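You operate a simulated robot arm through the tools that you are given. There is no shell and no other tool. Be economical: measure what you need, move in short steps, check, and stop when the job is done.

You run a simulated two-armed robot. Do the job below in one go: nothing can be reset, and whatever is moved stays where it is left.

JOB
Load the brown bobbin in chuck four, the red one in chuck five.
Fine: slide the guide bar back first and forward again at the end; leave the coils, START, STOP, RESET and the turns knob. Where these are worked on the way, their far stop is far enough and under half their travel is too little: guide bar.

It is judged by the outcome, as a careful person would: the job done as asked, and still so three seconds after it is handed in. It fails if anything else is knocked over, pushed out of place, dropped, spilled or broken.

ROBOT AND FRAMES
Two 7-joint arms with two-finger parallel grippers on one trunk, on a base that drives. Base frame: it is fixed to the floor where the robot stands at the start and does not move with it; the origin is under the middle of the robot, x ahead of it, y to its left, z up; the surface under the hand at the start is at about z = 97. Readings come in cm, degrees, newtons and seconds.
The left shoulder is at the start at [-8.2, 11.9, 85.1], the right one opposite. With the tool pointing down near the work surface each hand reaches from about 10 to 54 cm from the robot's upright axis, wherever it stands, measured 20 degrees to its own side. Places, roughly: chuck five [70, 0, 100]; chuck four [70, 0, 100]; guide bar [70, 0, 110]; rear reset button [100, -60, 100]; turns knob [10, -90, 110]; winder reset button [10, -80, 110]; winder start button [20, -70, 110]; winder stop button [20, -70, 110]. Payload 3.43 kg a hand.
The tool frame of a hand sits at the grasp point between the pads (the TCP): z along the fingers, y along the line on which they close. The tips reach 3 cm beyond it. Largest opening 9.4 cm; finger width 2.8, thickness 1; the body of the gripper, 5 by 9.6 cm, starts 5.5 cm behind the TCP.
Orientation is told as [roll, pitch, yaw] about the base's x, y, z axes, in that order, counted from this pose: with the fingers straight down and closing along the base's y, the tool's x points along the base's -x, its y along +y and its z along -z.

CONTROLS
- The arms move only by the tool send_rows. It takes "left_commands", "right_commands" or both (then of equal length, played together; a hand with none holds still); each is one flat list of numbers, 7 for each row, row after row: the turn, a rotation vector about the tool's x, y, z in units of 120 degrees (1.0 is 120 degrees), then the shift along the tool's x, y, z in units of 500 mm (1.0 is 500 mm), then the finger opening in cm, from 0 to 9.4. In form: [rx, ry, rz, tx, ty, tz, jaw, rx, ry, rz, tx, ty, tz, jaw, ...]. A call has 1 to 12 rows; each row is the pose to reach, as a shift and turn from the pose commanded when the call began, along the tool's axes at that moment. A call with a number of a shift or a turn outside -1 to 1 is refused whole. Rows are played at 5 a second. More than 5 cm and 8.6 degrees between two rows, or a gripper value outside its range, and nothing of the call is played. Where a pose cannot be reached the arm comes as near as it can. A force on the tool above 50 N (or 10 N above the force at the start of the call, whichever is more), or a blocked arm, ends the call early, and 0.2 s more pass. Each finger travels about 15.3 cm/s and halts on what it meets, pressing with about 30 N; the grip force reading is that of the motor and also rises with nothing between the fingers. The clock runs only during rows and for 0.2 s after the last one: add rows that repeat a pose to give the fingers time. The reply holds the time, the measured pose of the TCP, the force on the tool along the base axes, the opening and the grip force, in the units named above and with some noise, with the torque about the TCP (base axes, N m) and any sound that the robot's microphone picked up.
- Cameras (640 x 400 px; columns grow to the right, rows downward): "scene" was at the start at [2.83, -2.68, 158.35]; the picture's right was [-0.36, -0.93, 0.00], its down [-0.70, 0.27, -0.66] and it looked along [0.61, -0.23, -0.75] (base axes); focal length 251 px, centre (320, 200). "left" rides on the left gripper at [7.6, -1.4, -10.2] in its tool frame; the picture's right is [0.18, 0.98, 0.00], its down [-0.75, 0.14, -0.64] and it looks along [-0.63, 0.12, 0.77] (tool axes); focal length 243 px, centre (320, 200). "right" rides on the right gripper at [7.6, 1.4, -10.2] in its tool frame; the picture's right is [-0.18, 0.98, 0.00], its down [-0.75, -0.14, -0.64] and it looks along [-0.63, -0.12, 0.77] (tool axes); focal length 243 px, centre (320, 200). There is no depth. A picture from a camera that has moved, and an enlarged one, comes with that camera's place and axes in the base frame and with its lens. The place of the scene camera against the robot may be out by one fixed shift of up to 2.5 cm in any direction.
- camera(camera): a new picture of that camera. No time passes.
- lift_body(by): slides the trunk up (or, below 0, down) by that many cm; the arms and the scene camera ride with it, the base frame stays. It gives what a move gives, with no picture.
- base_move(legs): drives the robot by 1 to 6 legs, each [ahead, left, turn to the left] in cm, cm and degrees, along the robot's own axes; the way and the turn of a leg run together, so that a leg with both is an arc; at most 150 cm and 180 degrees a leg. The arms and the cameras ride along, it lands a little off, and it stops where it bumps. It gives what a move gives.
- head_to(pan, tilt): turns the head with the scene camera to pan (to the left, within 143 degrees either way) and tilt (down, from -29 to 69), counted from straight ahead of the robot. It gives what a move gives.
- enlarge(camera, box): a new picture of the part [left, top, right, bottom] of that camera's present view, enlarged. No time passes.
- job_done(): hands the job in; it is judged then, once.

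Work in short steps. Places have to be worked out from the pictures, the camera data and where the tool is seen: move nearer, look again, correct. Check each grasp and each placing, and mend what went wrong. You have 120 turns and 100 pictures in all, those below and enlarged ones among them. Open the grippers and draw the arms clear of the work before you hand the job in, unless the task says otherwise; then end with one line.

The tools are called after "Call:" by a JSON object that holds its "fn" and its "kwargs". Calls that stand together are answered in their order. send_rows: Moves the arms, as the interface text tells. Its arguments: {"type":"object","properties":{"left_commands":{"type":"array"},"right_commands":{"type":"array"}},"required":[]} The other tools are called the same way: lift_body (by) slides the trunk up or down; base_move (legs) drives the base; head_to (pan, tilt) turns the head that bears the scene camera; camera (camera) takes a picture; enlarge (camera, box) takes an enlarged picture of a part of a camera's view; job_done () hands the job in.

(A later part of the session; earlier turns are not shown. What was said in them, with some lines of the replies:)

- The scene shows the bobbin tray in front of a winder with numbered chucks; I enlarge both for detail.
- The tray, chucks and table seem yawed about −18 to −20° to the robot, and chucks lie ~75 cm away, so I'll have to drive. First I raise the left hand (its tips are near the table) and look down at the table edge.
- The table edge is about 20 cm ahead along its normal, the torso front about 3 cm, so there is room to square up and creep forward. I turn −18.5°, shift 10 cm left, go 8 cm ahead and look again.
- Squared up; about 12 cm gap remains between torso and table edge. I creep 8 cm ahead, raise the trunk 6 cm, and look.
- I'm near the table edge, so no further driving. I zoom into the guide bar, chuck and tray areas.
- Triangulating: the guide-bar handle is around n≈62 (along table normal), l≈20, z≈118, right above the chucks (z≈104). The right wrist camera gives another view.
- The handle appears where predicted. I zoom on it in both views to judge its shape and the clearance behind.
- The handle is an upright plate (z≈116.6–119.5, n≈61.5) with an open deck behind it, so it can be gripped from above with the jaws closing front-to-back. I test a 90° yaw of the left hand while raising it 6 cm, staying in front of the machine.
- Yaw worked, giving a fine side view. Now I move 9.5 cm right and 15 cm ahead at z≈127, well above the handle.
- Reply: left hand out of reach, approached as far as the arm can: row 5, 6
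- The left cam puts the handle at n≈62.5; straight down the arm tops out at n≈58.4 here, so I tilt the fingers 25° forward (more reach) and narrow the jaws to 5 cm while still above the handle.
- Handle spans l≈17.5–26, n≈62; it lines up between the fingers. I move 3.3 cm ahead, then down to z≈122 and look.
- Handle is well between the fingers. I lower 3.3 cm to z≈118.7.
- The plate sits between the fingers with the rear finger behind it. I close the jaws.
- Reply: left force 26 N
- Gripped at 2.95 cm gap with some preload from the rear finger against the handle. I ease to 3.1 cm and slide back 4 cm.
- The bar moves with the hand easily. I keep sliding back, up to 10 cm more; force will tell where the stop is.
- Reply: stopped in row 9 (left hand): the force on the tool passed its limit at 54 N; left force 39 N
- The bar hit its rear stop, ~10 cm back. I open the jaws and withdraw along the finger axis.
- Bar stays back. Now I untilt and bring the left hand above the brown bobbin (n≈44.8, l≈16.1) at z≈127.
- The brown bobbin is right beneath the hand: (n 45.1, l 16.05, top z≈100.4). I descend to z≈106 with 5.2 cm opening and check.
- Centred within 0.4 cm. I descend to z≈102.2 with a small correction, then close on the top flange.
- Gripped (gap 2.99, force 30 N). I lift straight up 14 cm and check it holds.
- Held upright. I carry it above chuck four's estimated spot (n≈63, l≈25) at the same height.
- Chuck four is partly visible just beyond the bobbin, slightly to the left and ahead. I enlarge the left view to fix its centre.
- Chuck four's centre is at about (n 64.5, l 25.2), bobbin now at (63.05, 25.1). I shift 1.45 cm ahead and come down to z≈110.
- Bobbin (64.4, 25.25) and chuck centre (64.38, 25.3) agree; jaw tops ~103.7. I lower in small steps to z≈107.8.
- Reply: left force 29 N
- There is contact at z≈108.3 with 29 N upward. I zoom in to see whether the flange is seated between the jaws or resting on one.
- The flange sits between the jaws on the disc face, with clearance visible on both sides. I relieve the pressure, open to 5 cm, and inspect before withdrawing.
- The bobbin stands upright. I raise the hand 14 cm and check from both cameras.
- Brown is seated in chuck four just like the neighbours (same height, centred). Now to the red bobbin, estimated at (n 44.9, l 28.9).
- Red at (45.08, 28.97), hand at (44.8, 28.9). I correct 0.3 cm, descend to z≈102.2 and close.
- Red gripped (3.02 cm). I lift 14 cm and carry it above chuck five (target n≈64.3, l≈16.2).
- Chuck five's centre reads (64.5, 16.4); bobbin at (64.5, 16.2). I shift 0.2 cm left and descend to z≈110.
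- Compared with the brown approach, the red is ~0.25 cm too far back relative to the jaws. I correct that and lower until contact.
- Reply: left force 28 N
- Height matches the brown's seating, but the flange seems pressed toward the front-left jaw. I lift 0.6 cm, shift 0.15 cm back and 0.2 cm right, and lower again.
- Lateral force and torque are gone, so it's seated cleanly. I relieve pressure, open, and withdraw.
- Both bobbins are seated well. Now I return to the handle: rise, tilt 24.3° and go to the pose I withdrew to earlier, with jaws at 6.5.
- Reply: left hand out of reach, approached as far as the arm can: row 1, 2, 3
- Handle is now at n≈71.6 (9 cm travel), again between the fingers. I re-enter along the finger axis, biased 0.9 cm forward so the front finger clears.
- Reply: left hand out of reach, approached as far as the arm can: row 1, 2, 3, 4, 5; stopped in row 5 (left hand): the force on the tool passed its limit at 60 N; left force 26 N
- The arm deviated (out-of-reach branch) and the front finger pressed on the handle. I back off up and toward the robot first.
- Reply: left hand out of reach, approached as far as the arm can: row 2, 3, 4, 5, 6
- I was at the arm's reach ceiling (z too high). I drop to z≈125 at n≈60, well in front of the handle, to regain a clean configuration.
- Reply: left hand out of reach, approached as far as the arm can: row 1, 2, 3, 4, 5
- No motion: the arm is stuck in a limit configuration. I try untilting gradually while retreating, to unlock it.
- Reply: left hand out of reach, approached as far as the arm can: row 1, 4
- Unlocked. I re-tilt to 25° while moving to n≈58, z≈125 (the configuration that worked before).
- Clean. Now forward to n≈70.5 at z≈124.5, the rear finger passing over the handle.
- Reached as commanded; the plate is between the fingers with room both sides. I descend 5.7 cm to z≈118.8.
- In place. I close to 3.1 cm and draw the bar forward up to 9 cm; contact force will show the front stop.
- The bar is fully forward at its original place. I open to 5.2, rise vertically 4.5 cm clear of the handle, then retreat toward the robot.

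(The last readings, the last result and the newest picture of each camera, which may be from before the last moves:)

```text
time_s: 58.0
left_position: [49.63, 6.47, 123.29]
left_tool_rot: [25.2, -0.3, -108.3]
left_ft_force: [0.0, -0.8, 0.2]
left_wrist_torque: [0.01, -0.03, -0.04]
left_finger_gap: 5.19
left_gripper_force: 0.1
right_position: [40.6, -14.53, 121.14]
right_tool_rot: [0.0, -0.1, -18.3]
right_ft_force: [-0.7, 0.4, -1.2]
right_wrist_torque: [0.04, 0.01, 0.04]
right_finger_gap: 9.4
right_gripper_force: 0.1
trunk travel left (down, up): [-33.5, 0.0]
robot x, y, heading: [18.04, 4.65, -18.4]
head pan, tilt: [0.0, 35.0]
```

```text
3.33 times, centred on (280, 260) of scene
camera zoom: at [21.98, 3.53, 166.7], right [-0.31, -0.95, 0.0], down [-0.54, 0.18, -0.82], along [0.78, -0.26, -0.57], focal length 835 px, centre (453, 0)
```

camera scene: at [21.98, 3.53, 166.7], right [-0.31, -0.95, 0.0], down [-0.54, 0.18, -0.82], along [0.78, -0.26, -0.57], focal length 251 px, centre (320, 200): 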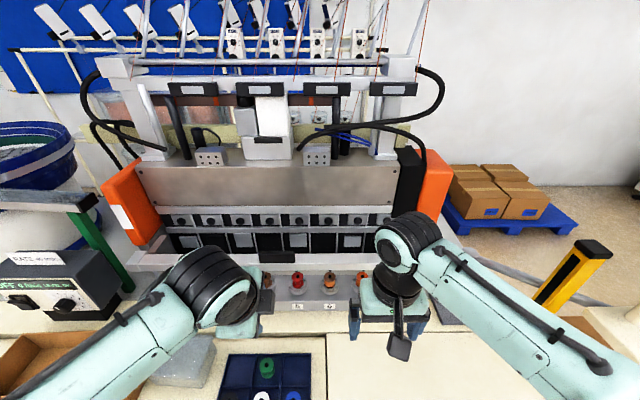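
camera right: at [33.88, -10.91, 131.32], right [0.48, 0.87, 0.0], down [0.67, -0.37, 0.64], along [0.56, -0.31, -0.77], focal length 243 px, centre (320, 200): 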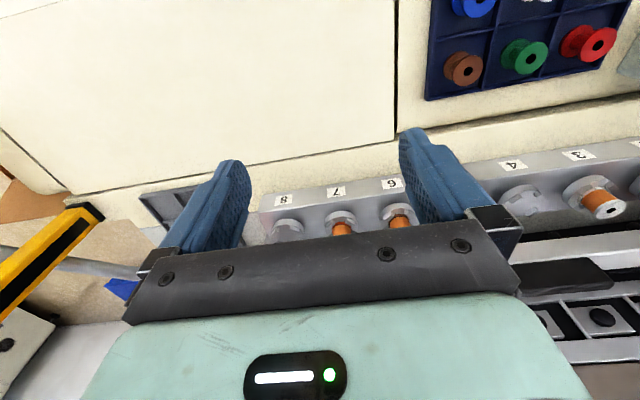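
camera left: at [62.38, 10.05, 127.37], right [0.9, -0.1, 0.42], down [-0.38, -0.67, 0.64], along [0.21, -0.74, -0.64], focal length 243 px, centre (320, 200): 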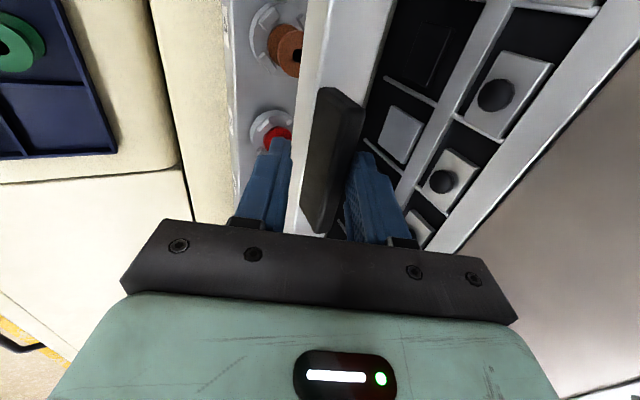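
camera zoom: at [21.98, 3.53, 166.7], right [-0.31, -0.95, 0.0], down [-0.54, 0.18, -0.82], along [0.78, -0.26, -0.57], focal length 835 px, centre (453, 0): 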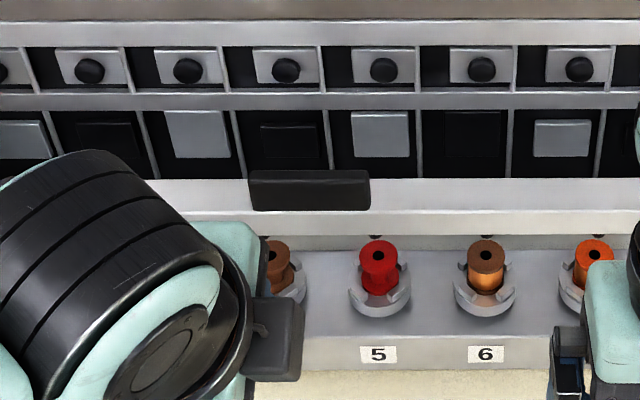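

Bar forward, red fine. I draw the left arm further back and up to confirm chuck four and the overall scene.

Call:
{"fn": "send_rows", "kwargs": {"left_commands": [0, 0, 0, 0.04, -0.04, -0.08, 9.4, 0, 0, 0, 0.08, -0.08, -0.16, 9.4, 0, 0, 0, 0.12, -0.12, -0.2, 9.4, 0, 0, 0, 0.16, -0.16, -0.24, 9.4]}}

Call:
{"fn": "head_to", "kwargs": {"pan": 0, "tilt": 52}}

Call:
{"fn": "camera", "kwargs": {"camera": "scene"}}

Call:
{"fn": "enlarge", "kwargs": {"camera": "scene", "box": [180, 120, 380, 260]}}

```text
time_s: 59.0
left_position: [40.7, 17.71, 130.89]
left_tool_rot: [25.3, -0.2, -108.5]
left_ft_force: [0.4, -0.2, -0.6]
left_wrist_torque: [0.0, 0.01, 0.0]
left_finger_gap: 9.4
left_gripper_force: 0.1
right_position: [40.68, -14.5, 120.98]
right_tool_rot: [0.0, 0.0, -18.2]
right_ft_force: [0.4, 0.6, 0.3]
right_wrist_torque: [0.0, -0.04, 0.01]
right_finger_gap: 9.39
right_gripper_force: 0.0
trunk travel left (down, up): [-33.5, 0.0]
robot x, y, heading: [18.16, 4.93, -18.4]
head pan, tilt: [0.0, 35.0]
```

```text
time_s: 59.8
left_position: [40.82, 17.52, 130.77]
left_tool_rot: [25.2, -0.4, -108.3]
left_ft_force: [-0.5, 0.2, 0.5]
left_wrist_torque: [-0.04, 0.0, -0.01]
left_finger_gap: 9.39
left_gripper_force: 0.0
right_position: [40.76, -14.52, 121.03]
right_tool_rot: [0.0, 0.1, -18.4]
right_ft_force: [-0.4, -0.8, 0.2]
right_wrist_torque: [-0.03, -0.02, 0.03]
right_finger_gap: 9.38
right_gripper_force: 0.1
trunk travel left (down, up): [-33.5, 0.0]
robot x, y, heading: [17.8, 4.57, -18.1]
head pan, tilt: [0.0, 52.0]
```

```text
37 pictures are left
camera scene: at [20.91, 3.84, 164.27], right [-0.31, -0.95, 0.0], down [-0.75, 0.25, -0.62], along [0.58, -0.19, -0.79], focal length 251 px, centre (320, 200)
```

scene: 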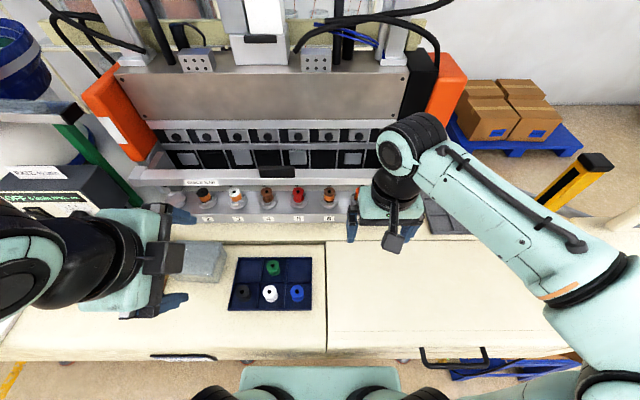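

```text
2.86 times, centred on (280, 190) of scene
camera zoom: at [20.91, 3.84, 164.27], right [-0.31, -0.95, 0.0], down [-0.75, 0.25, -0.62], along [0.58, -0.19, -0.79], focal length 716 px, centre (434, 229)
```

zoom: 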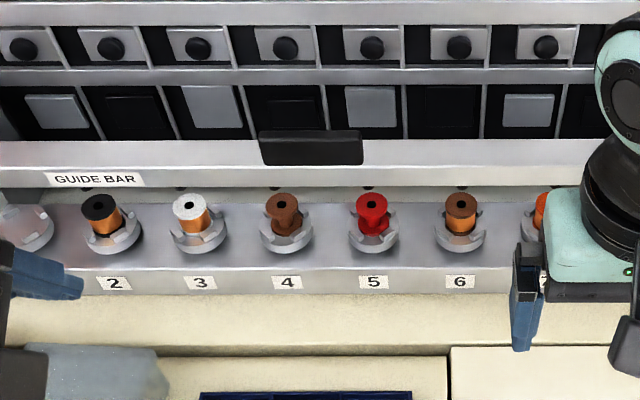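

Brown sits in chuck four, red in chuck five, the guide bar is forward at its stop, and both arms are clear with open grippers, so I hand the job in.

Call:
{"fn": "job_done", "kwargs": {}}

```text
The job is handed in.
```

The brown bobbin is in chuck four and the red one in chuck five; the guide bar was slid back to its stop first and is now forward again. The coils, START, STOP, RESET and the turns knob were not touched.
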